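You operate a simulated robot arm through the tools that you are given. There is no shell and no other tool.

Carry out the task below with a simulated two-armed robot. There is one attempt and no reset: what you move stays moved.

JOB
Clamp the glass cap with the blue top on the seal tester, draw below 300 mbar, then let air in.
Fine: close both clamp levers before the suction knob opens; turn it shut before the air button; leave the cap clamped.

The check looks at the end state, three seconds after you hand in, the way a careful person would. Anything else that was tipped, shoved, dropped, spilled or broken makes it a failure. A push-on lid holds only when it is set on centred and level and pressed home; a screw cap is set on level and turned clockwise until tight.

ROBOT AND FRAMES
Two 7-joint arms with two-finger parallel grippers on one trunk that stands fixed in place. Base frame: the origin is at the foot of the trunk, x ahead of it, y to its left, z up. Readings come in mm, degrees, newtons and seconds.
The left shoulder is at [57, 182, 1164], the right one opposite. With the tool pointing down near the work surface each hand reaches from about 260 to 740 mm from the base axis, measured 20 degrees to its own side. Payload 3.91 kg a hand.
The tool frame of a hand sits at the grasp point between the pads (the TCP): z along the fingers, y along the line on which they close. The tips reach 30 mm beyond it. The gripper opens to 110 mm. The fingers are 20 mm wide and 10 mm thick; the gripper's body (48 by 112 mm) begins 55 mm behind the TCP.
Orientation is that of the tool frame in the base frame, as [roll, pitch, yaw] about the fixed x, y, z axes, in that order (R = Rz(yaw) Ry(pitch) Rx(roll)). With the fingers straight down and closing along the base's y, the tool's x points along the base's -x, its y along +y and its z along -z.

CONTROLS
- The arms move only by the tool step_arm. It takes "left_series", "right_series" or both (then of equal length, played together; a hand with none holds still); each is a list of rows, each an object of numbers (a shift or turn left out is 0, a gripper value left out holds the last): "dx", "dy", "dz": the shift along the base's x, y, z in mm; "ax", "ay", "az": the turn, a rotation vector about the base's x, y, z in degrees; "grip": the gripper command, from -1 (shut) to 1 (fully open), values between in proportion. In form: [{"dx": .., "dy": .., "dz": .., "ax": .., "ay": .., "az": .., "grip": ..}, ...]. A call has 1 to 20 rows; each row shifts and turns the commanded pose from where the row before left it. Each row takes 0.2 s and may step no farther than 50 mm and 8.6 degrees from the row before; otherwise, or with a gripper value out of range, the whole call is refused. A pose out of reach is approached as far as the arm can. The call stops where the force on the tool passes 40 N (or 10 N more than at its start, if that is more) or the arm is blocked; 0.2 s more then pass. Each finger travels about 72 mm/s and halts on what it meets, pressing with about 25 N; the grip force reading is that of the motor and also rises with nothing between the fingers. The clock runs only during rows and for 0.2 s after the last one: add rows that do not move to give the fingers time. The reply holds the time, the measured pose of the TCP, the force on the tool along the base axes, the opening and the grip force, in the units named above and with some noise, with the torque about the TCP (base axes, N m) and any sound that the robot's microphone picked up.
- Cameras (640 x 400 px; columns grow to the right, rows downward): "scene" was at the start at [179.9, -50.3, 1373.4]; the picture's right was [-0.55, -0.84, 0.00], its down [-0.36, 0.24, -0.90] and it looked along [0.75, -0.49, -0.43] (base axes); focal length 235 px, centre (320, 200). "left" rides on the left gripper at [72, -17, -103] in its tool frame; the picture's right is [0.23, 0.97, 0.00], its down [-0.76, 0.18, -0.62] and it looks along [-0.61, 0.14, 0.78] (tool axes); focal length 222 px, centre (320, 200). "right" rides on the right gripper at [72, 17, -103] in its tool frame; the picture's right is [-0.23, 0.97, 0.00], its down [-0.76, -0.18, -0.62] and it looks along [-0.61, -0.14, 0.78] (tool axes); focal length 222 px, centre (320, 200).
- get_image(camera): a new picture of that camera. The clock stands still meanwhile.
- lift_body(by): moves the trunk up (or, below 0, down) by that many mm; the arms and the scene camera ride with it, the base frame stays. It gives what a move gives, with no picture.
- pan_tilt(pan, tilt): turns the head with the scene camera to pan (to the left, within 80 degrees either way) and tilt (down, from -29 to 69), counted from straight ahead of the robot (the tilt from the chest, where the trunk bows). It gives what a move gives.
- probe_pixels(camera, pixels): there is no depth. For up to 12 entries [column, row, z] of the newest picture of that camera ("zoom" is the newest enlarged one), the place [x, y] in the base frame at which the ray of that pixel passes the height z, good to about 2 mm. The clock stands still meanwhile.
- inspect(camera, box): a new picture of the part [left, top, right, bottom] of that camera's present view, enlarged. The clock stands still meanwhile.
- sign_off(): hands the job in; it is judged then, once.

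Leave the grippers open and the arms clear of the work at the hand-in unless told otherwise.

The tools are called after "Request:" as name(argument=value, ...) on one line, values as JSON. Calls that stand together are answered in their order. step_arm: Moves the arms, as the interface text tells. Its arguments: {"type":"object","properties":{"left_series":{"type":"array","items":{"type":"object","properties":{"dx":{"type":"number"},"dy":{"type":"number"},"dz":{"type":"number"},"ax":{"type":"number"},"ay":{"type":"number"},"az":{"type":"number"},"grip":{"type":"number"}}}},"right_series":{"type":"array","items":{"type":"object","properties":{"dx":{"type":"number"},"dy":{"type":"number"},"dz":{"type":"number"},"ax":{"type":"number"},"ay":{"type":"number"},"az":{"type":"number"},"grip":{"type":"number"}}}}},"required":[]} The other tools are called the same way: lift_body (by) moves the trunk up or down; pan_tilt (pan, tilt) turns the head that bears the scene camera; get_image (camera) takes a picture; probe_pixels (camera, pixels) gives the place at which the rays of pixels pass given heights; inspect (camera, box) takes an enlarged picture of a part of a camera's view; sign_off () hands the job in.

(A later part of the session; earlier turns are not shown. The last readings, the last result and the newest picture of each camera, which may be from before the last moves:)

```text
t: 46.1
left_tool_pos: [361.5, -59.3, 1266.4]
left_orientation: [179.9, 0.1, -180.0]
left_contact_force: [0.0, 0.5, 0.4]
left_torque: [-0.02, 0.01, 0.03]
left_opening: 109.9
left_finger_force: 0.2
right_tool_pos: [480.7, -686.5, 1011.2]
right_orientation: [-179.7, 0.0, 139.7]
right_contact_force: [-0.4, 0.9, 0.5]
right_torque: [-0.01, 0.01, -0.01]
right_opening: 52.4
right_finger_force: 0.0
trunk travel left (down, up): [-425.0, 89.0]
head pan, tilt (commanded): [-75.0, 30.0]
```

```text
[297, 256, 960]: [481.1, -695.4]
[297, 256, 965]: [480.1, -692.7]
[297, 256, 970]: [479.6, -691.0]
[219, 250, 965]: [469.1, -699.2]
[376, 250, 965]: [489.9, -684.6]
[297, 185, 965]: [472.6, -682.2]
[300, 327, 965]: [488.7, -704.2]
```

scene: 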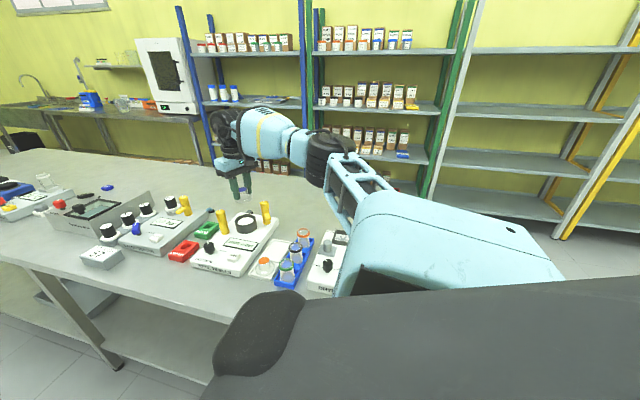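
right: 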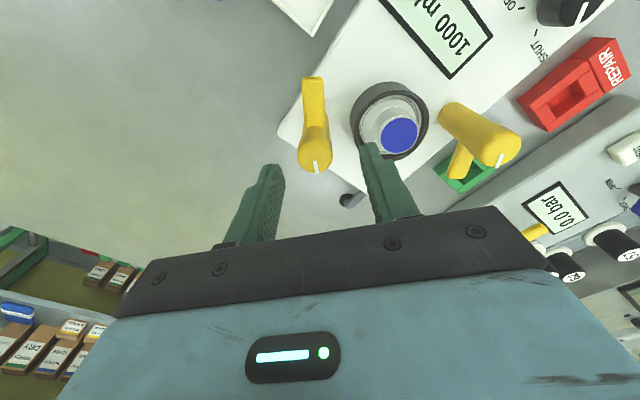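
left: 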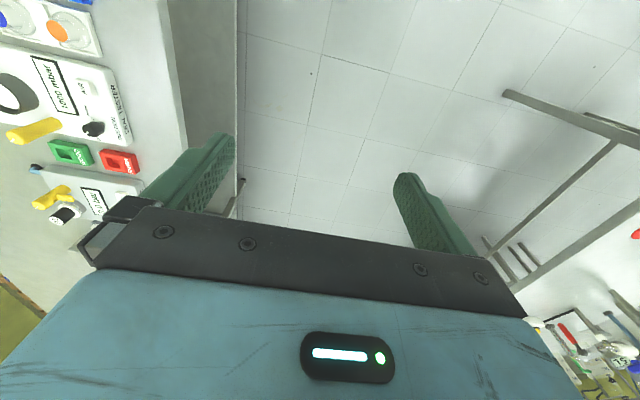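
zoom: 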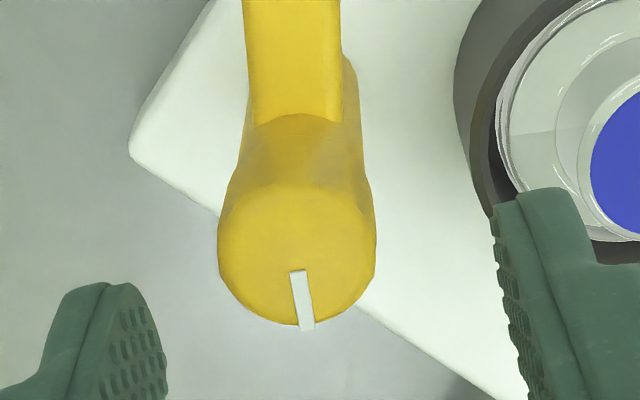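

Both cameras give lever B at ≈(480,-691.5), top z≈967. Before gripping, I'll centre over it and test, in free air (tips at 981), whether the wrist can do the full -90° turn from here.

Request:
step_arm(right_series=[{"dx": -0.7, "dy": -4.5}, {"az": -8}, {"az": -8}, {"az": -8}, {"az": -8}, {"az": -8}, {"az": -8}, {"az": -8}, {"az": -8}, {"az": -8}, {"az": -8}, {"az": -8}, {"az": -8}, {}])

Request:
get_image(camera="right")

Request:
get_image(camera="scene")

```text
t: 49.1
left_tool_pos: [361.8, -59.4, 1266.1]
left_orientation: [-180.0, -0.1, -180.0]
left_contact_force: [0.1, -0.1, -0.1]
left_torque: [-0.01, -0.02, 0.02]
left_opening: 109.7
left_finger_force: 0.0
right_tool_pos: [480.3, -691.3, 1012.6]
right_orientation: [-179.8, 0.0, 43.6]
right_contact_force: [0.5, -0.7, -0.3]
right_torque: [0.02, 0.03, 0.0]
right_opening: 52.5
right_finger_force: 0.1
trunk travel left (down, up): [-425.0, 89.0]
head pan, tilt (commanded): [-75.0, 30.0]
```

```text
taken
```

right: 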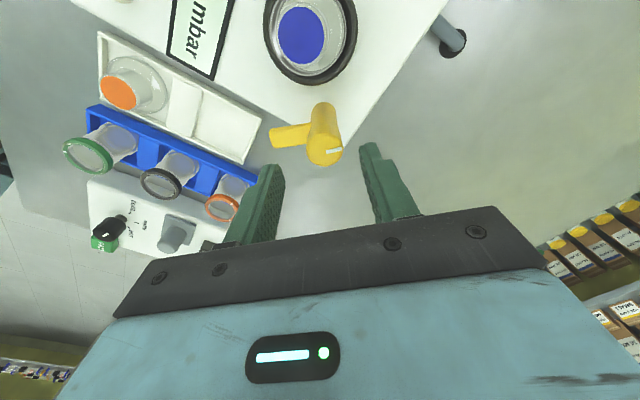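

```text
taken
```

scene: 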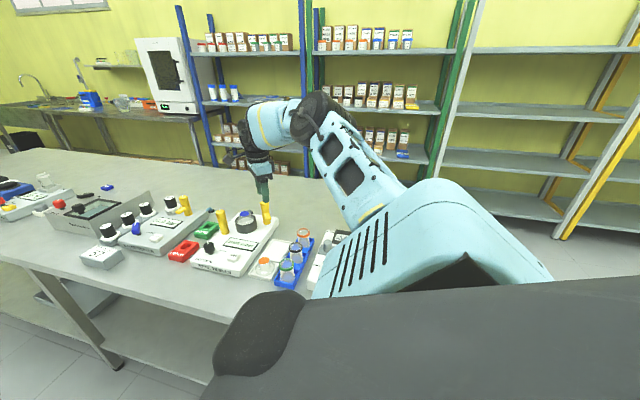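

The wrist turned the full 96° without trouble. From this opposite viewpoint I'll re-measure lever B's top.

Request:
inspect(camera="right", box=[270, 100, 370, 190])

Request:
probe_pixels(camera="zoom", pixels=[[320, 200, 967]])

```text
4.44 times, centred on (320, 145) of right
```

zoom: 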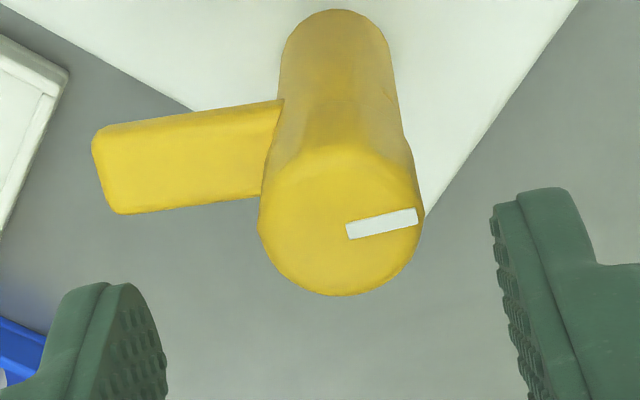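

```text
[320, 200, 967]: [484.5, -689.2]
```

Top circle centre here is about (341,221).

Request:
probe_pixels(camera="zoom", pixels=[[341, 221, 960], [341, 221, 967], [341, 221, 972], [258, 220, 967], [424, 215, 967], [340, 296, 967], [340, 145, 967]])

```text
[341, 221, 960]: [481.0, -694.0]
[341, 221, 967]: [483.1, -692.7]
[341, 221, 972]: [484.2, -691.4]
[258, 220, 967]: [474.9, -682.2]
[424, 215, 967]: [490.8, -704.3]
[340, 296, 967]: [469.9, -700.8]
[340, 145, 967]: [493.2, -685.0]
```

Both viewpoints agree at z≈961: lever B's axis is at ≈(481,-694). I'll turn back to the starting yaw, centre there and descend so that tips reach z≈947 around the knurled top.

Request:
step_arm(right_series=[{"dx": 0.7, "dy": -2.5, "az": 8}, {"az": 8}, {"az": 8}, {"az": 8}, {"az": 8}, {"az": 8}, {"az": 8}, {"az": 8}, {"az": 8}, {"az": 8}, {"az": 8}, {"az": 8}, {}])

Request:
step_arm(right_series=[{"dz": -12}, {"dz": -12}, {"dz": -11}, {}])

Request:
inspect(camera="scene", box=[240, 180, 290, 235])

Request:
get_image(camera="right")

```text
t: 51.9
left_tool_pos: [360.9, -58.9, 1266.3]
left_orientation: [180.0, 0.0, 180.0]
left_contact_force: [-0.6, 0.2, -0.4]
left_torque: [0.02, -0.02, -0.01]
left_opening: 109.9
left_finger_force: 0.0
right_tool_pos: [479.5, -693.3, 1012.6]
right_orientation: [-179.8, -0.1, 139.8]
right_contact_force: [0.2, -0.2, -0.7]
right_torque: [-0.06, -0.01, -0.01]
right_opening: 52.4
right_finger_force: 0.1
trunk travel left (down, up): [-425.0, 89.0]
head pan, tilt (commanded): [-75.0, 30.0]
```

```text
t: 52.9
left_tool_pos: [360.9, -59.4, 1266.4]
left_orientation: [-180.0, 0.0, -179.9]
left_contact_force: [0.3, 0.3, 0.1]
left_torque: [0.03, -0.04, -0.03]
left_opening: 110.2
left_finger_force: 0.0
right_tool_pos: [480.8, -694.1, 977.1]
right_orientation: [-179.9, 0.0, 139.7]
right_contact_force: [0.5, -0.1, -0.5]
right_torque: [-0.01, -0.01, 0.0]
right_opening: 52.4
right_finger_force: 0.1
trunk travel left (down, up): [-425.0, 89.0]
head pan, tilt (commanded): [-75.0, 30.0]
```

```text
7.27 times, centred on (265, 208) of scene
```

zoom: 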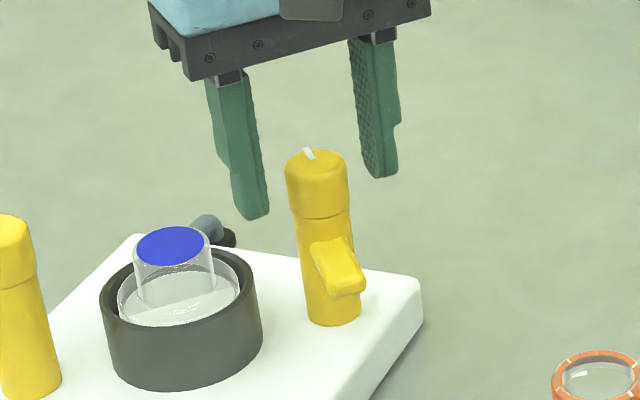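

```text
taken
```

right: 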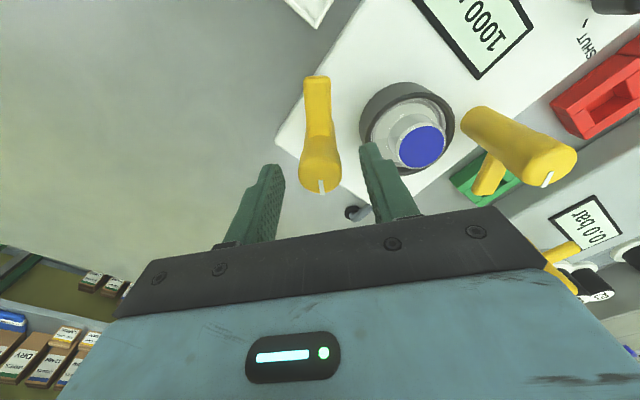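

The lever's top sits midway between the fingers in both views. Closing on it.

Request:
step_arm(right_series=[{"grip": -1}, {}, {}, {}])

Request:
inspect(camera="right", box=[250, 100, 400, 220])

```text
t: 53.9
left_tool_pos: [361.3, -58.2, 1266.6]
left_orientation: [-180.0, 0.0, -180.0]
left_contact_force: [-0.3, -0.2, -0.4]
left_torque: [0.01, 0.01, -0.01]
left_opening: 110.1
left_finger_force: 0.1
right_tool_pos: [479.9, -692.8, 977.3]
right_orientation: [-179.8, 0.0, 139.8]
right_contact_force: [1.0, 1.7, -2.1]
right_torque: [-0.05, -0.15, -0.04]
right_opening: 26.9
right_finger_force: 44.9
trunk travel left (down, up): [-425.0, 89.0]
head pan, tilt (commanded): [-75.0, 30.0]
```

```text
3.33 times, centred on (325, 160) of right
```

zoom: 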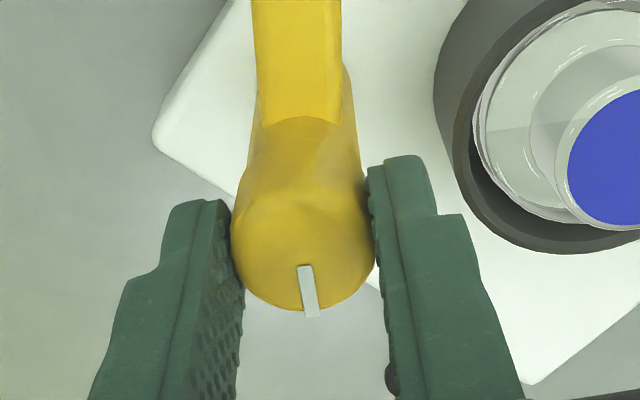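

Gripped at 26.9 mm with small side forces. A test turn of -12° (clockwise from above), then I check the index line, nose and torque.

Request:
step_arm(right_series=[{"az": -4}, {"az": -4}, {"az": -4}, {}])

Request:
inspect(camera="right", box=[250, 100, 400, 220])

Request:
inspect(camera="scene", box=[240, 180, 290, 235])

```text
t: 54.9
left_tool_pos: [360.7, -60.0, 1266.1]
left_orientation: [179.9, 0.0, 179.9]
left_contact_force: [-1.0, -0.8, -1.2]
left_torque: [-0.01, 0.02, 0.01]
left_opening: 109.7
left_finger_force: 0.0
right_tool_pos: [481.5, -692.8, 978.7]
right_orientation: [-179.9, 0.0, 127.6]
right_contact_force: [2.9, -0.1, 0.2]
right_torque: [0.15, 0.1, 0.0]
right_opening: 27.0
right_finger_force: 45.0
trunk travel left (down, up): [-425.0, 89.0]
head pan, tilt (commanded): [-75.0, 30.0]
```

```text
3.33 times, centred on (325, 160) of right
```

zoom: 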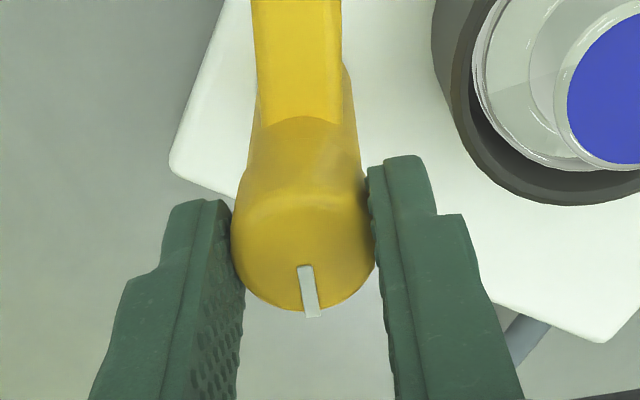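

```text
7.27 times, centred on (265, 208) of scene
```

zoom: 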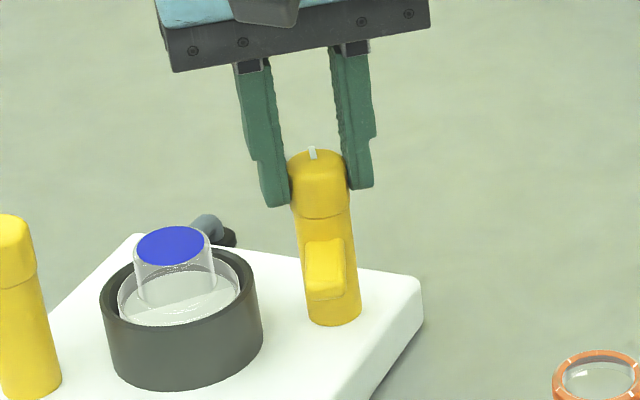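

The lever turns with the hand (nose moved toward the cup side), torque near zero. Continuing clockwise another 60°.

Request:
step_arm(right_series=[{"az": -6}, {"az": -6}, {"az": -6}, {"az": -6}, {"az": -6}, {"az": -6}, {"az": -6}, {"az": -6}, {"az": -6}, {"az": -6}, {}])

Request:
inspect(camera="scene", box=[230, 180, 280, 235])

Request:
inspect(camera="right", box=[250, 60, 400, 220])

```text
t: 57.3
left_tool_pos: [362.5, -58.7, 1266.3]
left_orientation: [180.0, 0.0, -179.9]
left_contact_force: [0.3, 0.3, -0.5]
left_torque: [-0.01, -0.02, 0.02]
left_opening: 109.6
left_finger_force: 0.1
right_tool_pos: [482.4, -693.2, 976.9]
right_orientation: [-179.8, 0.0, 67.5]
right_contact_force: [8.0, -2.5, 4.0]
right_torque: [-0.1, -0.23, -0.01]
right_opening: 27.1
right_finger_force: 45.1
trunk travel left (down, up): [-425.0, 89.0]
head pan, tilt (commanded): [-75.0, 30.0]
```

```text
7.27 times, centred on (255, 208) of scene
```

zoom: 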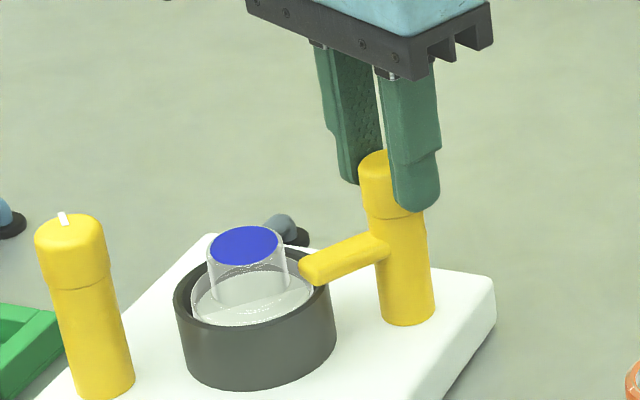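

```text
2.50 times, centred on (325, 140) of right
```

zoom: 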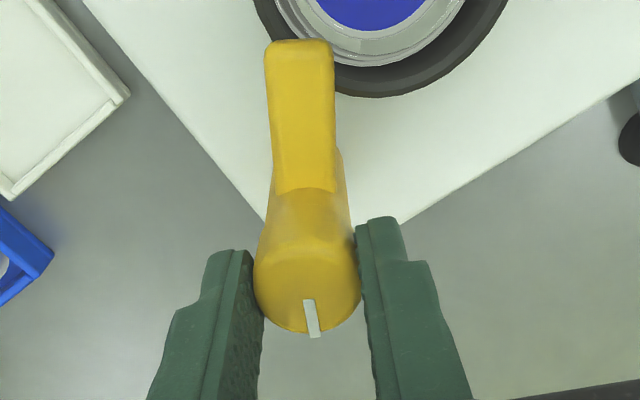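

The nose is almost over the cap's flange. Continuing in 3° rows to the end, watching the torque about z; also relieving the 8 N side force by 1 mm.

Request:
step_arm(right_series=[{"az": -3, "dx": 1}, {"az": -3}, {"az": -3}, {"az": -3}, {}])

Request:
inspect(camera="scene", box=[230, 180, 280, 235])

```text
t: 58.5
left_tool_pos: [360.7, -59.9, 1266.9]
left_orientation: [180.0, -0.1, -180.0]
left_contact_force: [0.0, 0.2, -0.3]
left_torque: [0.01, -0.02, -0.03]
left_opening: 109.9
left_finger_force: 0.0
right_tool_pos: [481.6, -692.8, 977.2]
right_orientation: [-179.8, 0.0, 55.6]
right_contact_force: [1.5, -4.2, 6.3]
right_torque: [0.03, -0.18, 0.0]
right_opening: 26.9
right_finger_force: 45.1
trunk travel left (down, up): [-425.0, 89.0]
head pan, tilt (commanded): [-75.0, 30.0]
```

```text
7.27 times, centred on (255, 208) of scene
```

zoom: 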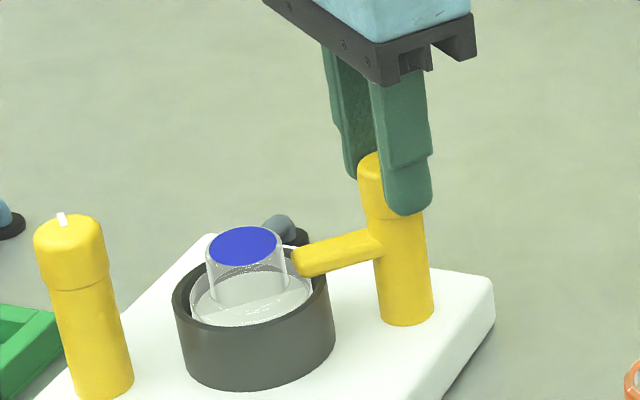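

84° turned, no stop yet. Two more 3° rows.

Request:
step_arm(right_series=[{"az": -3}, {"az": -3}, {}])

Request:
inspect(camera="right", box=[250, 60, 400, 220])

Request:
inspect(camera="scene", box=[230, 180, 280, 235])

```text
t: 59.3
left_tool_pos: [360.8, -60.4, 1265.9]
left_orientation: [-180.0, 0.0, 180.0]
left_contact_force: [-0.1, 0.5, 0.9]
left_torque: [0.01, 0.02, 0.04]
left_opening: 109.8
left_finger_force: 0.0
right_tool_pos: [480.9, -693.6, 977.2]
right_orientation: [-179.8, -0.1, 49.6]
right_contact_force: [2.4, -3.4, 3.5]
right_torque: [-0.25, 0.01, -0.01]
right_opening: 26.9
right_finger_force: 44.9
trunk travel left (down, up): [-425.0, 89.0]
head pan, tilt (commanded): [-75.0, 30.0]
```

```text
2.50 times, centred on (325, 140) of right
```

zoom: 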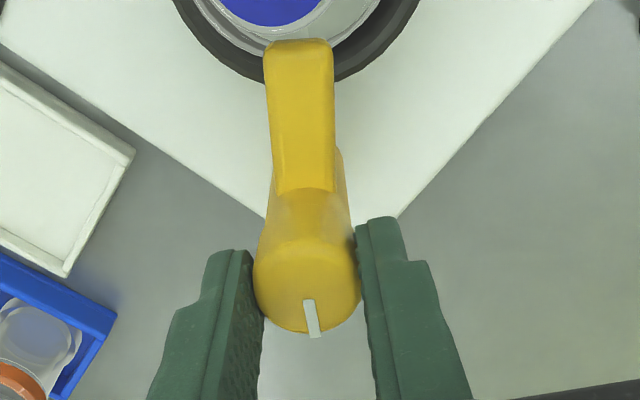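

```text
7.27 times, centred on (255, 208) of scene
```

zoom: 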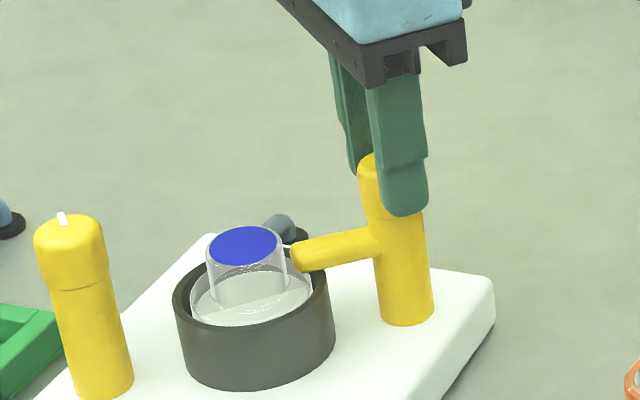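

The nose points straight at the cup's centre after 90°. I'll try 3° more to feel for an end stop.

Request:
step_arm(right_series=[{"az": -1.5}, {"az": -1.5}, {}])

Request:
inspect(camera="right", box=[250, 60, 400, 220])

```text
t: 60.1
left_tool_pos: [360.7, -59.4, 1266.5]
left_orientation: [180.0, 0.0, -180.0]
left_contact_force: [-0.2, -0.4, 0.8]
left_torque: [-0.01, 0.0, 0.01]
left_opening: 110.0
left_finger_force: 0.1
right_tool_pos: [481.8, -694.5, 977.5]
right_orientation: [-179.8, 0.0, 46.7]
right_contact_force: [2.3, -4.0, 3.6]
right_torque: [0.05, -0.3, 0.37]
right_opening: 27.0
right_finger_force: 44.8
trunk travel left (down, up): [-425.0, 89.0]
head pan, tilt (commanded): [-75.0, 30.0]
```

```text
2.50 times, centred on (325, 140) of right
```

zoom: 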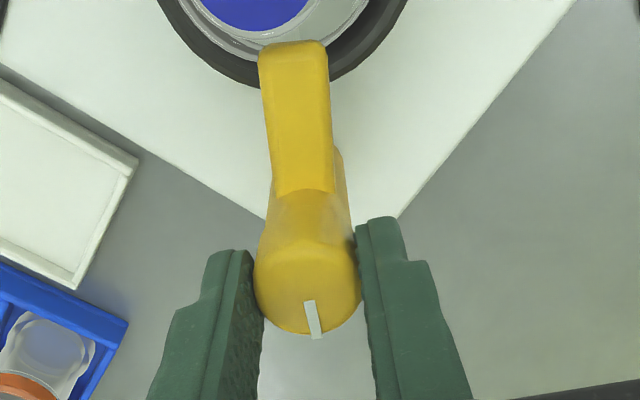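

Torque rises to 0.37 N·m while the lever no longer turns: that's the closed stop. I'll relax 1.5°, open the gripper and rise clear.

Request:
step_arm(right_series=[{"az": 1.5}, {"grip": -0.05}, {}, {}, {"dz": 20}, {"dz": 25}, {}])

Request:
inspect(camera="right", box=[220, 20, 420, 200])

Request:
inspect(camera="scene", box=[205, 185, 285, 240])

```text
t: 61.7
left_tool_pos: [360.4, -59.3, 1265.5]
left_orientation: [180.0, 0.0, -180.0]
left_contact_force: [0.0, 0.3, -0.3]
left_torque: [0.0, 0.0, 0.0]
left_opening: 110.1
left_finger_force: 0.0
right_tool_pos: [480.2, -694.4, 1020.8]
right_orientation: [-179.7, 0.0, 48.2]
right_contact_force: [0.4, 0.0, -0.6]
right_torque: [-0.02, 0.0, -0.03]
right_opening: 52.0
right_finger_force: 0.0
trunk travel left (down, up): [-425.0, 89.0]
head pan, tilt (commanded): [-75.0, 30.0]
```

```text
2.22 times, centred on (320, 110) of right
```

zoom: 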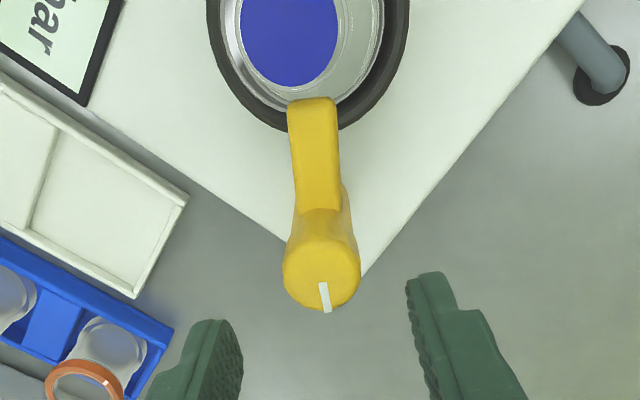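

```text
7.27 times, centred on (245, 212) of scene
```

zoom: 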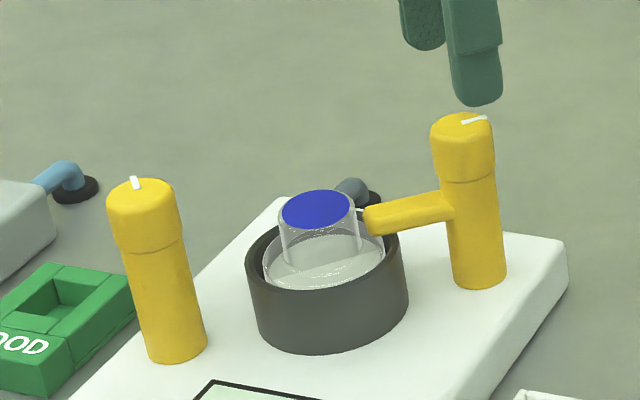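

Lever B is closed with its nose over the flange. I want to check how the cap sits in the cup now, so I zoom onto it.

Request:
inspect(camera="right", box=[255, 0, 375, 90])

Request:
inspect(camera="scene", box=[230, 202, 266, 230])

```text
4.44 times, centred on (315, 45) of right
```

zoom: 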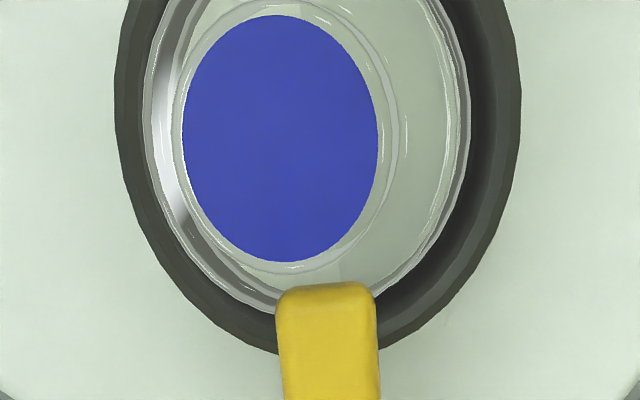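

```text
14.29 times, centred on (248, 216) of scene
```

zoom: 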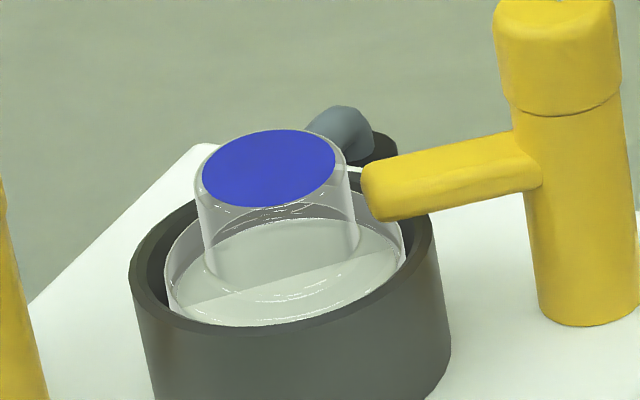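

The close view shows the cap is tilted: its blue top centre (280,138) is clearly left of the flange centre (306) and the cup centre (318), so it leans toward the robot by several degrees. I'll move over the cup, keeping this yaw, to look at it straight.

Request:
step_arm(right_series=[{"dz": 30}, {"dx": 28, "dy": 24}, {"dx": 28, "dy": 24}, {}])

Request:
inspect(camera="right", box=[260, 60, 380, 160])

Request:
get_image(camera="right")

```text
t: 62.7
left_tool_pos: [360.2, -60.0, 1265.7]
left_orientation: [-179.9, 0.0, -179.9]
left_contact_force: [-0.2, -0.5, -0.1]
left_torque: [0.01, 0.01, -0.02]
left_opening: 110.1
left_finger_force: 0.1
right_tool_pos: [537.3, -644.5, 1053.4]
right_orientation: [-179.6, 0.0, 48.1]
right_contact_force: [0.0, -0.7, -0.5]
right_torque: [0.05, -0.02, -0.01]
right_opening: 52.4
right_finger_force: 0.0
trunk travel left (down, up): [-425.0, 89.0]
head pan, tilt (commanded): [-75.0, 30.0]
```

```text
4.00 times, centred on (320, 110) of right
```

zoom: 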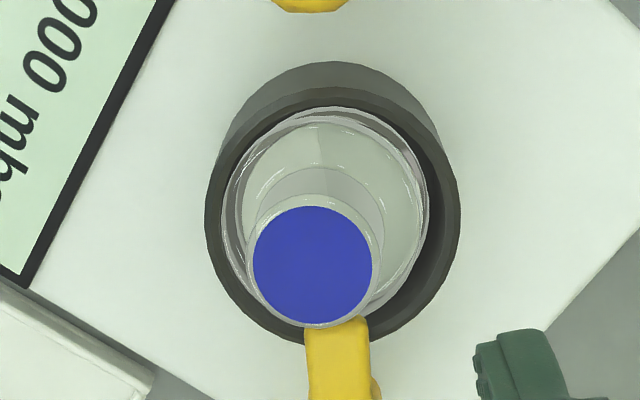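

```text
taken
```

right: 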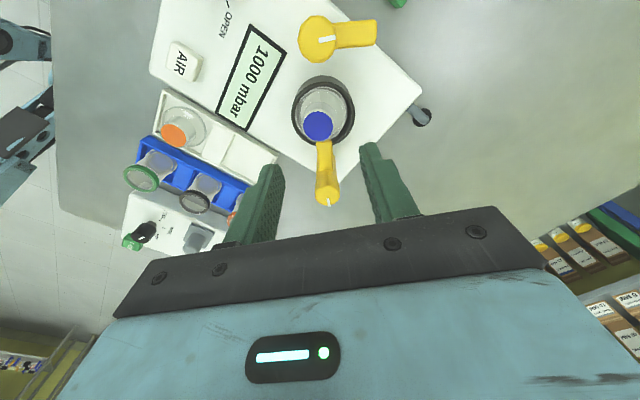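

The cap leans ~6° and sits ~1.8 mm toward the robot: apparently its skirt should slip around the white pad and one side is hung up on the pad's edge. I'll fix that properly: first reopen lever B (grip it, turn back +90°) so the cap can be lifted and reseated. Moving back over lever B.

Request:
step_arm(right_series=[{"dx": -28, "dy": -25}, {"dx": -28, "dy": -25, "dz": -10}, {"dz": -25}, {"dz": -25}, {"dz": -16}, {}])

Request:
inspect(camera="right", box=[250, 100, 400, 220])

```text
t: 64.1
left_tool_pos: [360.1, -59.9, 1266.6]
left_orientation: [180.0, 0.0, -180.0]
left_contact_force: [0.2, -0.1, -1.2]
left_torque: [0.03, 0.01, 0.0]
left_opening: 109.8
left_finger_force: 0.0
right_tool_pos: [480.3, -695.1, 976.4]
right_orientation: [-179.8, 0.0, 48.3]
right_contact_force: [-0.5, 0.6, -0.5]
right_torque: [0.02, 0.0, 0.02]
right_opening: 51.9
right_finger_force: 0.0
trunk travel left (down, up): [-425.0, 89.0]
head pan, tilt (commanded): [-75.0, 30.0]
```

```text
3.33 times, centred on (325, 160) of right
```

zoom: 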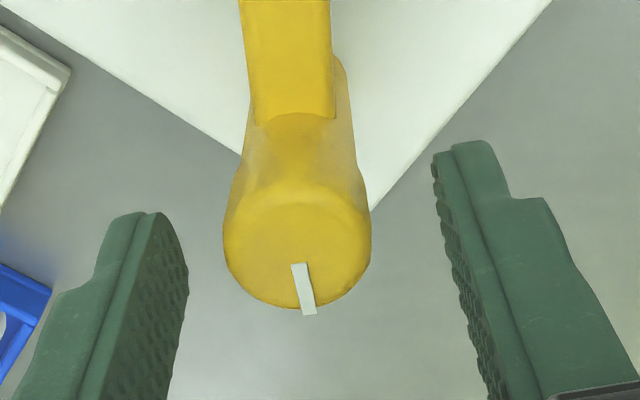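

The fingers straddle lever B's top. I'll close and turn it back counter-clockwise by 90°.

Request:
step_arm(right_series=[{"grip": -1}, {}, {}, {"az": 6}, {"az": 6}, {"az": 6}, {"az": 6}, {"az": 6}, {"az": 6}, {"az": 6}, {"az": 6}, {"az": 6}, {"az": 6}, {"az": 6}, {"az": 6}, {"az": 6}, {"az": 6}, {}])

Request:
inspect(camera="right", box=[250, 80, 400, 220])

Request:
inspect(camera="scene", box=[225, 180, 285, 235])

```text
t: 67.9
left_tool_pos: [362.1, -59.3, 1265.5]
left_orientation: [180.0, 0.0, 180.0]
left_contact_force: [-0.3, -0.9, -0.3]
left_torque: [-0.01, -0.04, 0.02]
left_opening: 110.1
left_finger_force: 0.1
right_tool_pos: [482.3, -694.9, 975.9]
right_orientation: [-179.7, -0.1, 132.3]
right_contact_force: [-3.3, 14.1, -12.9]
right_torque: [0.43, 0.07, 0.02]
right_opening: 27.5
right_finger_force: 44.9
trunk travel left (down, up): [-425.0, 89.0]
head pan, tilt (commanded): [-75.0, 30.0]
```

```text
2.86 times, centred on (325, 150) of right
```

zoom: 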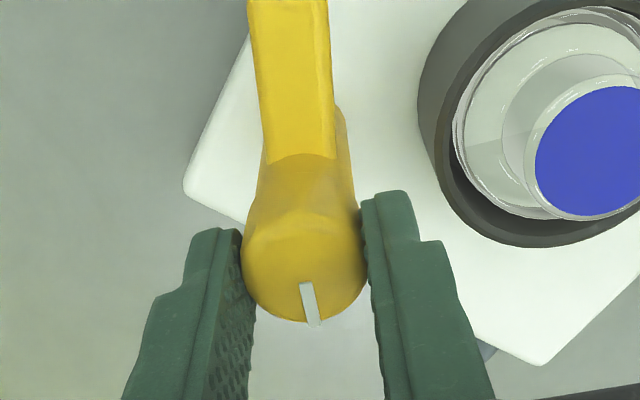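

```text
7.27 times, centred on (255, 208) of scene
```

zoom: 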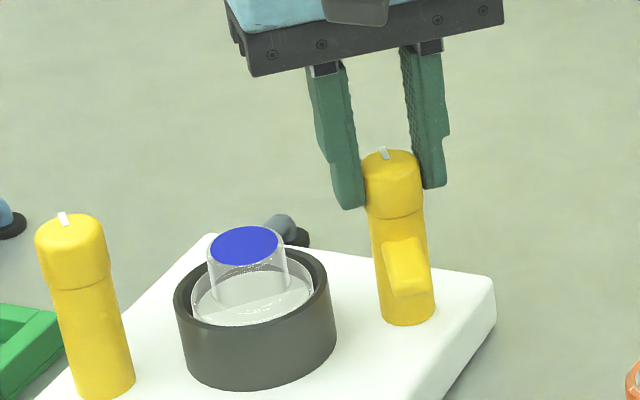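

Lever B is open again. I'll relieve the side force a little, release it and rise.

Request:
step_arm(right_series=[{"dy": 1.5, "az": 4}, {"grip": -0.05}, {}, {}, {"dz": 25}, {"dz": 30}, {}])

Request:
inspect(camera="right", box=[220, 60, 440, 200])

```text
t: 69.5
left_tool_pos: [360.1, -59.5, 1265.6]
left_orientation: [-179.9, 0.1, -180.0]
left_contact_force: [0.2, 0.0, 0.3]
left_torque: [0.01, 0.03, 0.02]
left_opening: 110.1
left_finger_force: 0.1
right_tool_pos: [481.1, -694.8, 1030.8]
right_orientation: [-179.6, 0.0, 136.2]
right_contact_force: [-0.2, 0.3, 0.2]
right_torque: [0.0, 0.01, 0.01]
right_opening: 52.4
right_finger_force: 0.0
trunk travel left (down, up): [-425.0, 89.0]
head pan, tilt (commanded): [-75.0, 30.0]
```

```text
2.86 times, centred on (330, 130) of right
```

zoom: 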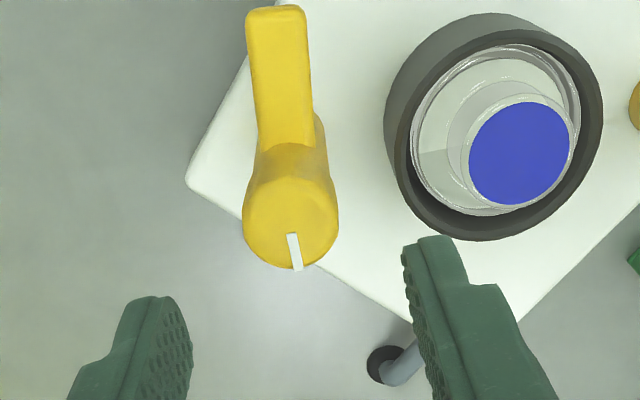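

Now back over the cup, turning the hand to yaw ≈40° so that the fingers close along the lean direction, which will straighten the cap when gripped.

Request:
step_arm(right_series=[{"dx": 4, "dy": 4, "az": -8}, {"dx": 4, "dy": 4, "az": -8}, {"dx": 4, "dy": 4, "az": -8}, {"dx": 4, "dy": 4, "az": -8}, {"dx": 4, "dy": 4, "az": -8}, {"dx": 4, "dy": 4, "az": -8}, {"dx": 4, "dy": 4, "az": -8}, {"dx": 4, "dy": 4, "az": -8}, {"dx": 4, "dy": 4, "az": -8}, {"dx": 4, "dy": 4, "az": -8}, {"dx": 4, "dy": 4, "az": -8}, {"dx": 4, "dy": 4, "az": -8}, {}])

Request:
get_image(camera="right")

Request:
inspect(camera="right", box=[270, 70, 370, 160])

Request:
inspect(camera="scene", box=[230, 202, 262, 228])

```text
t: 72.3
left_tool_pos: [360.3, -59.6, 1265.3]
left_orientation: [-180.0, 0.0, -180.0]
left_contact_force: [0.2, 0.0, -0.6]
left_torque: [0.01, -0.01, 0.0]
left_opening: 109.9
left_finger_force: 0.0
right_tool_pos: [529.7, -645.5, 1031.2]
right_orientation: [-179.7, 0.0, 40.1]
right_contact_force: [-0.3, -0.3, -0.5]
right_torque: [0.01, -0.04, 0.03]
right_opening: 52.4
right_finger_force: 0.1
trunk travel left (down, up): [-425.0, 89.0]
head pan, tilt (commanded): [-75.0, 30.0]
```

```text
taken
```

right: 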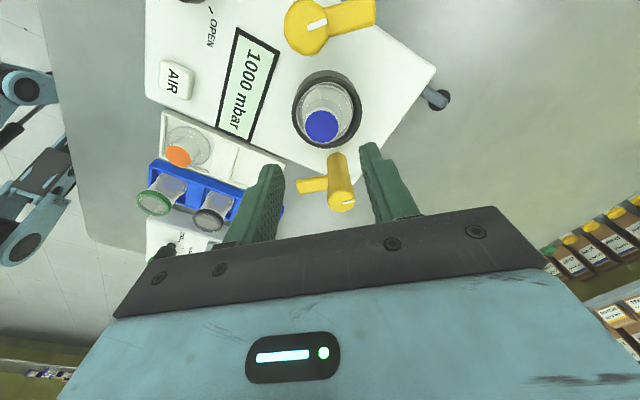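

```text
4.44 times, centred on (320, 115) of right
```

zoom: 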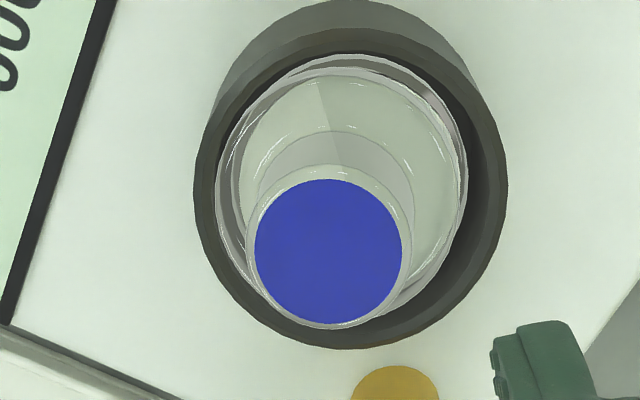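

```text
15.38 times, centred on (246, 215) of scene
```

zoom: 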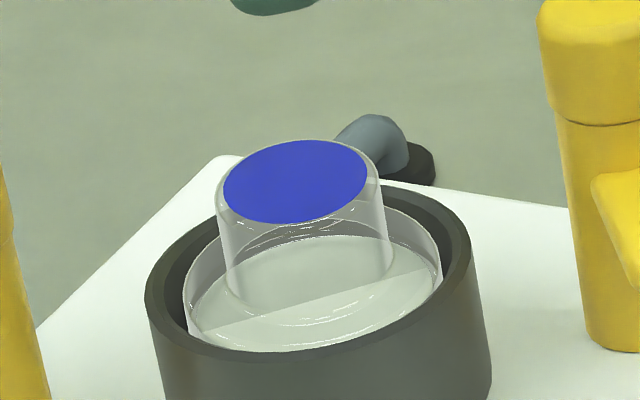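

I'll probe the blue top and the cup's rim extents exactly from this view, to place the grip.

Request:
inspect(camera="right", box=[270, 70, 370, 160])

Request:
probe_pixels(camera="zoom", pixels=[[328, 251, 943], [328, 251, 947], [193, 190, 920], [508, 185, 920], [350, 28, 920], [350, 350, 920], [328, 330, 940], [328, 166, 940]])

Request:
inspect(camera="scene", box=[230, 202, 262, 228])

Request:
probe_pixels(camera="zoom", pixels=[[295, 181, 938], [295, 181, 943], [295, 181, 948], [315, 265, 920], [320, 275, 920]])

```text
4.44 times, centred on (320, 115) of right
```

zoom: 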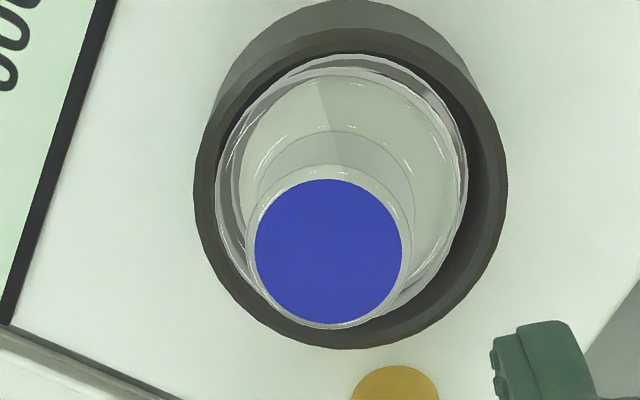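

```text
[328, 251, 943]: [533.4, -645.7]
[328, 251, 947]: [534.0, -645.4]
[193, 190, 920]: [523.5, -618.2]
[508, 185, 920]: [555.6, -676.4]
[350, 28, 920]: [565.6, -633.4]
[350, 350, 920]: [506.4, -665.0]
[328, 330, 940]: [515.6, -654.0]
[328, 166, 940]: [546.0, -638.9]
```

```text
15.38 times, centred on (246, 215) of scene
```

zoom: 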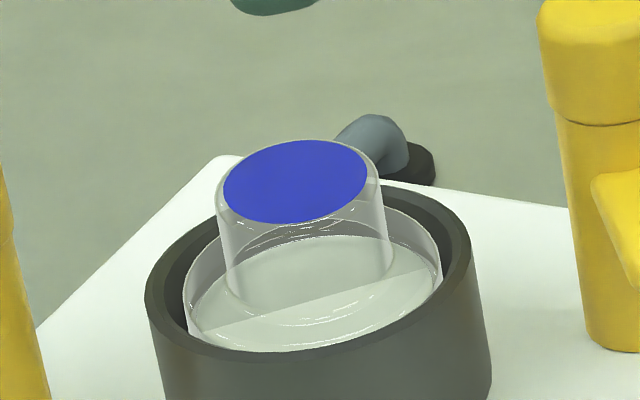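

```text
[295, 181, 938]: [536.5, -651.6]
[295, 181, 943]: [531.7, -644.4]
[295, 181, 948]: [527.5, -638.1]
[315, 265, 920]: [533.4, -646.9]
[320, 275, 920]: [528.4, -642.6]
```

Combining the views (yaw 140° and 40°) I get the cup's true centre ≈(534,-649) with rim z≈916, so the cap was set ~2–3 mm too near the robot. I'll move over the crown (TCP ≈(532.5,-646.2)), descend to z≈952 (tips ≈922, above the rim) and check before gripping.

Request:
step_arm(right_series=[{"dx": 2.8, "dy": -0.7, "grip": -0.1}, {"dz": -25}, {"dz": -25}, {"dz": -20}, {"dz": -9}, {}])

Request:
inspect(camera="right", box=[250, 100, 400, 220])

Request:
inspect(camera="scene", box=[230, 195, 262, 228])

```text
t: 73.7
left_tool_pos: [360.1, -58.9, 1266.5]
left_orientation: [-180.0, 0.0, 180.0]
left_contact_force: [0.5, 0.6, 0.6]
left_torque: [-0.03, 0.03, 0.0]
left_opening: 110.0
left_finger_force: 0.1
right_tool_pos: [532.6, -646.0, 951.4]
right_orientation: [-179.7, 0.0, 40.3]
right_contact_force: [-1.1, 0.4, -0.7]
right_torque: [-0.02, -0.02, 0.01]
right_opening: 49.4
right_finger_force: 0.1
trunk travel left (down, up): [-425.0, 89.0]
head pan, tilt (commanded): [-75.0, 30.0]
```

```text
3.33 times, centred on (325, 160) of right
```

zoom: 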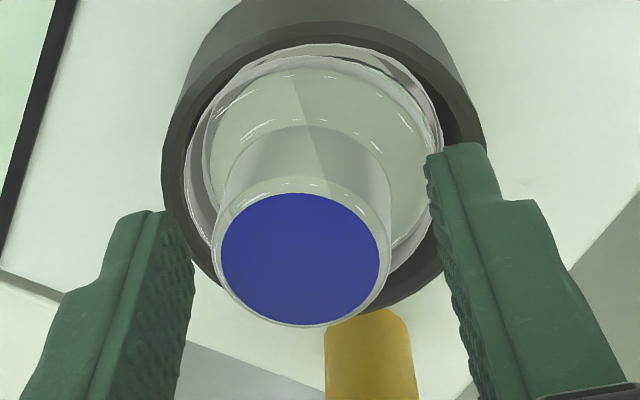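

```text
12.12 times, centred on (246, 212) of scene
```

zoom: 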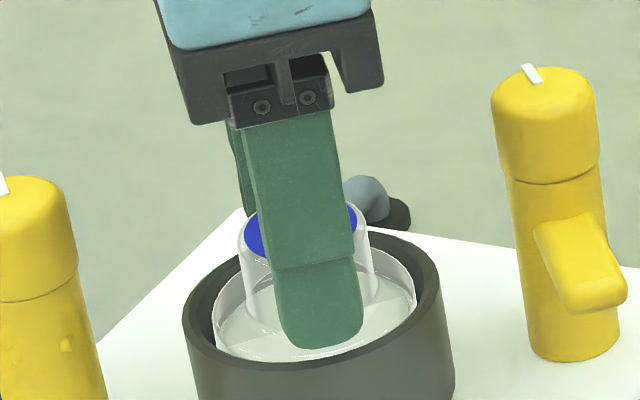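

The fingers straddle the crown, near finger just above the rim. Closing will straighten the cap in the lean direction.

Request:
step_arm(right_series=[{"grip": -1}, {}, {}, {}])

Request:
inspect(camera="right", box=[250, 100, 400, 220])

```text
t: 74.7
left_tool_pos: [360.8, -60.7, 1266.0]
left_orientation: [-180.0, 0.1, -180.0]
left_contact_force: [-0.7, 0.8, 0.3]
left_torque: [0.0, 0.0, -0.03]
left_opening: 110.0
left_finger_force: 0.1
right_tool_pos: [531.9, -646.1, 952.3]
right_orientation: [-179.8, 0.1, 40.2]
right_contact_force: [2.4, -2.3, 0.4]
right_torque: [-0.11, -0.08, -0.02]
right_opening: 33.0
right_finger_force: 25.0
trunk travel left (down, up): [-425.0, 89.0]
head pan, tilt (commanded): [-75.0, 30.0]
```

```text
3.33 times, centred on (325, 160) of right
```

zoom: 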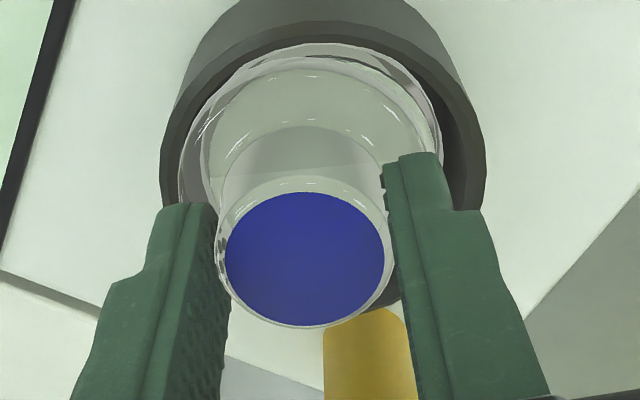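

Gripped at 33 mm, small forces. I'll lift slowly 16 mm to take the flange out of the cup and check its levelness.

Request:
step_arm(right_series=[{"dz": 1}, {"dz": 2}, {"dz": 3}, {"dz": 3}, {"dz": 4}, {"dz": 4}, {}])

Request:
inspect(camera="right", box=[250, 80, 400, 220])

Request:
inspect(camera="scene", box=[230, 195, 262, 228])

```text
t: 76.3
left_tool_pos: [359.8, -59.3, 1265.2]
left_orientation: [179.9, -0.1, 179.9]
left_contact_force: [0.6, 0.0, 0.0]
left_torque: [0.01, 0.0, 0.0]
left_opening: 109.9
left_finger_force: 0.1
right_tool_pos: [532.3, -647.9, 967.8]
right_orientation: [-179.7, -0.1, 40.3]
right_contact_force: [0.5, -0.1, -0.8]
right_torque: [0.01, 0.01, -0.02]
right_opening: 33.0
right_finger_force: 25.2
trunk travel left (down, up): [-425.0, 89.0]
head pan, tilt (commanded): [-75.0, 30.0]
```

```text
2.86 times, centred on (325, 150) of right
```

zoom: 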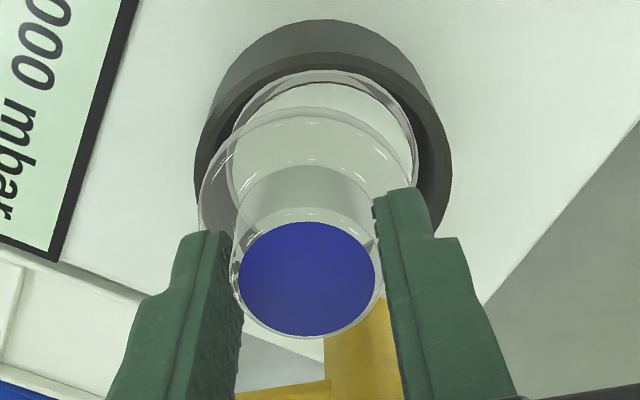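

```text
12.12 times, centred on (246, 212) of scene
```

zoom: 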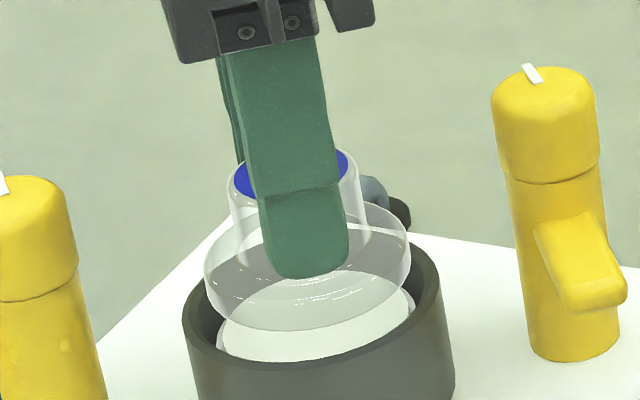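

The cap now hangs level in both directions (crown and flange centres coincide in the right view; the scene lean matches vertical). It's 4.1 mm too near the robot relative to the cup: moving (2.2,-3.4), then re-measuring.

Request:
step_arm(right_series=[{"dx": 1.1, "dy": -1.7}, {"dx": 1.1, "dy": -1.7}, {"dz": -3}, {}])

Request:
inspect(camera="right", box=[270, 90, 370, 180])

Request:
inspect(camera="scene", box=[230, 202, 262, 228])

```text
t: 77.3
left_tool_pos: [360.2, -61.1, 1265.3]
left_orientation: [180.0, 0.1, -179.9]
left_contact_force: [-0.2, -1.2, -0.7]
left_torque: [0.0, 0.01, 0.01]
left_opening: 110.1
left_finger_force: 0.1
right_tool_pos: [534.6, -650.0, 966.5]
right_orientation: [-179.7, -0.1, 40.1]
right_contact_force: [0.8, -0.1, 0.0]
right_torque: [-0.02, -0.01, 0.01]
right_opening: 32.9
right_finger_force: 24.6
trunk travel left (down, up): [-425.0, 89.0]
head pan, tilt (commanded): [-75.0, 30.0]
```

```text
4.44 times, centred on (320, 135) of right
```

zoom: 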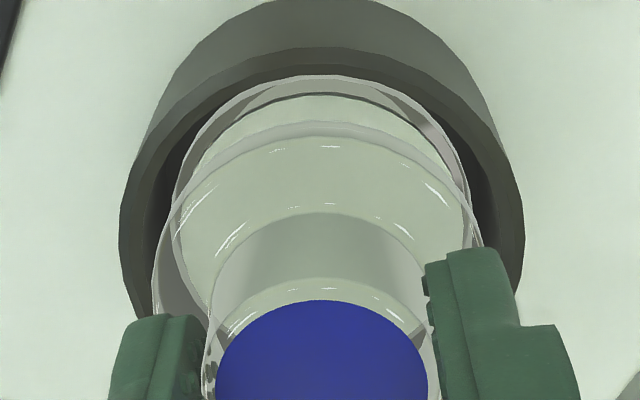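

```text
15.38 times, centred on (246, 215) of scene
```

zoom: 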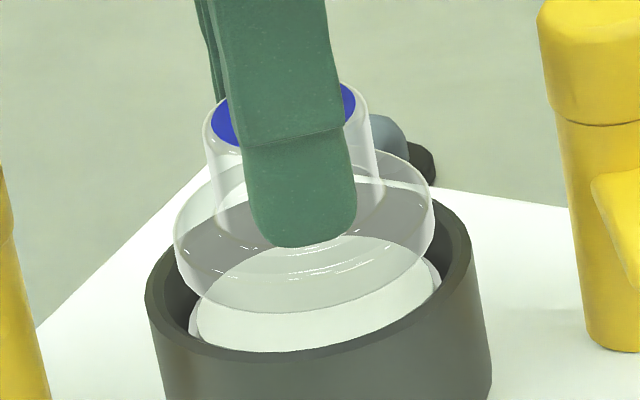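

Aligned within ~0.5 mm in both views. Lowering in 1–2 mm rows and watching forces; flange is ~8 mm above the rim.

Request:
step_arm(right_series=[{"dz": -2}, {"dz": -2}, {"dz": -2}, {"dz": -1}, {}])

Request:
inspect(camera="right", box=[270, 90, 370, 180])

Request:
inspect(camera="scene", box=[230, 202, 262, 228])

```text
t: 78.5
left_tool_pos: [360.9, -59.4, 1265.1]
left_orientation: [179.9, 0.0, -180.0]
left_contact_force: [-0.1, -0.5, -0.6]
left_torque: [0.0, -0.01, -0.03]
left_opening: 110.1
left_finger_force: 0.0
right_tool_pos: [534.9, -649.3, 960.4]
right_orientation: [-179.7, 0.0, 40.3]
right_contact_force: [1.5, 0.0, -1.7]
right_torque: [0.0, 0.0, 0.02]
right_opening: 32.6
right_finger_force: 25.3
trunk travel left (down, up): [-425.0, 89.0]
head pan, tilt (commanded): [-75.0, 30.0]
```

```text
4.44 times, centred on (320, 135) of right
```

zoom: 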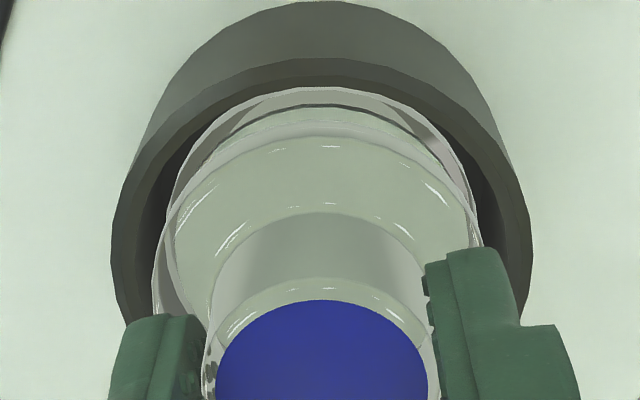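

```text
15.38 times, centred on (246, 215) of scene
```

zoom: 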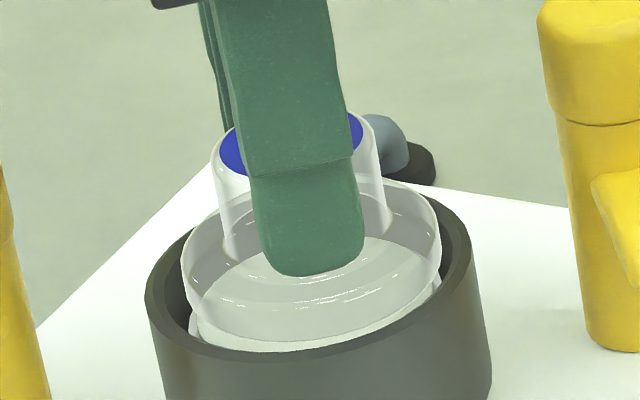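

Still concentric. Continue down 4 mm in 1 mm rows.

Request:
step_arm(right_series=[{"dz": -1}, {"dz": -1}, {"dz": -1}, {"dz": -1}, {}])

Request:
inspect(camera="right", box=[270, 90, 370, 180])

Request:
inspect(camera="scene", box=[230, 202, 262, 228])

```text
t: 79.7
left_tool_pos: [360.4, -59.3, 1265.1]
left_orientation: [-179.9, -0.1, -180.0]
left_contact_force: [0.8, 0.7, 0.7]
left_torque: [-0.05, 0.01, 0.01]
left_opening: 109.8
left_finger_force: 0.0
right_tool_pos: [534.6, -650.9, 954.6]
right_orientation: [-179.6, 0.0, 40.2]
right_contact_force: [-0.1, -0.6, -0.8]
right_torque: [0.0, 0.01, -0.01]
right_opening: 32.7
right_finger_force: 24.9
trunk travel left (down, up): [-425.0, 89.0]
head pan, tilt (commanded): [-75.0, 30.0]
```

```text
4.44 times, centred on (320, 135) of right
```

zoom: 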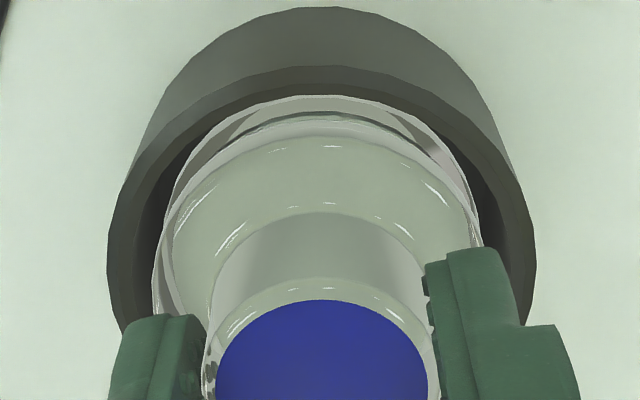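

```text
15.38 times, centred on (246, 215) of scene
```

zoom: 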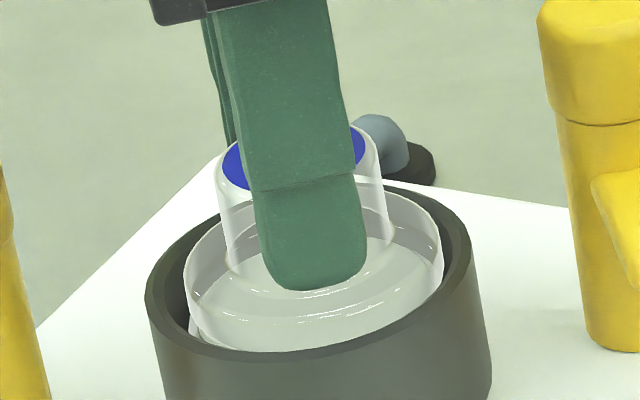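

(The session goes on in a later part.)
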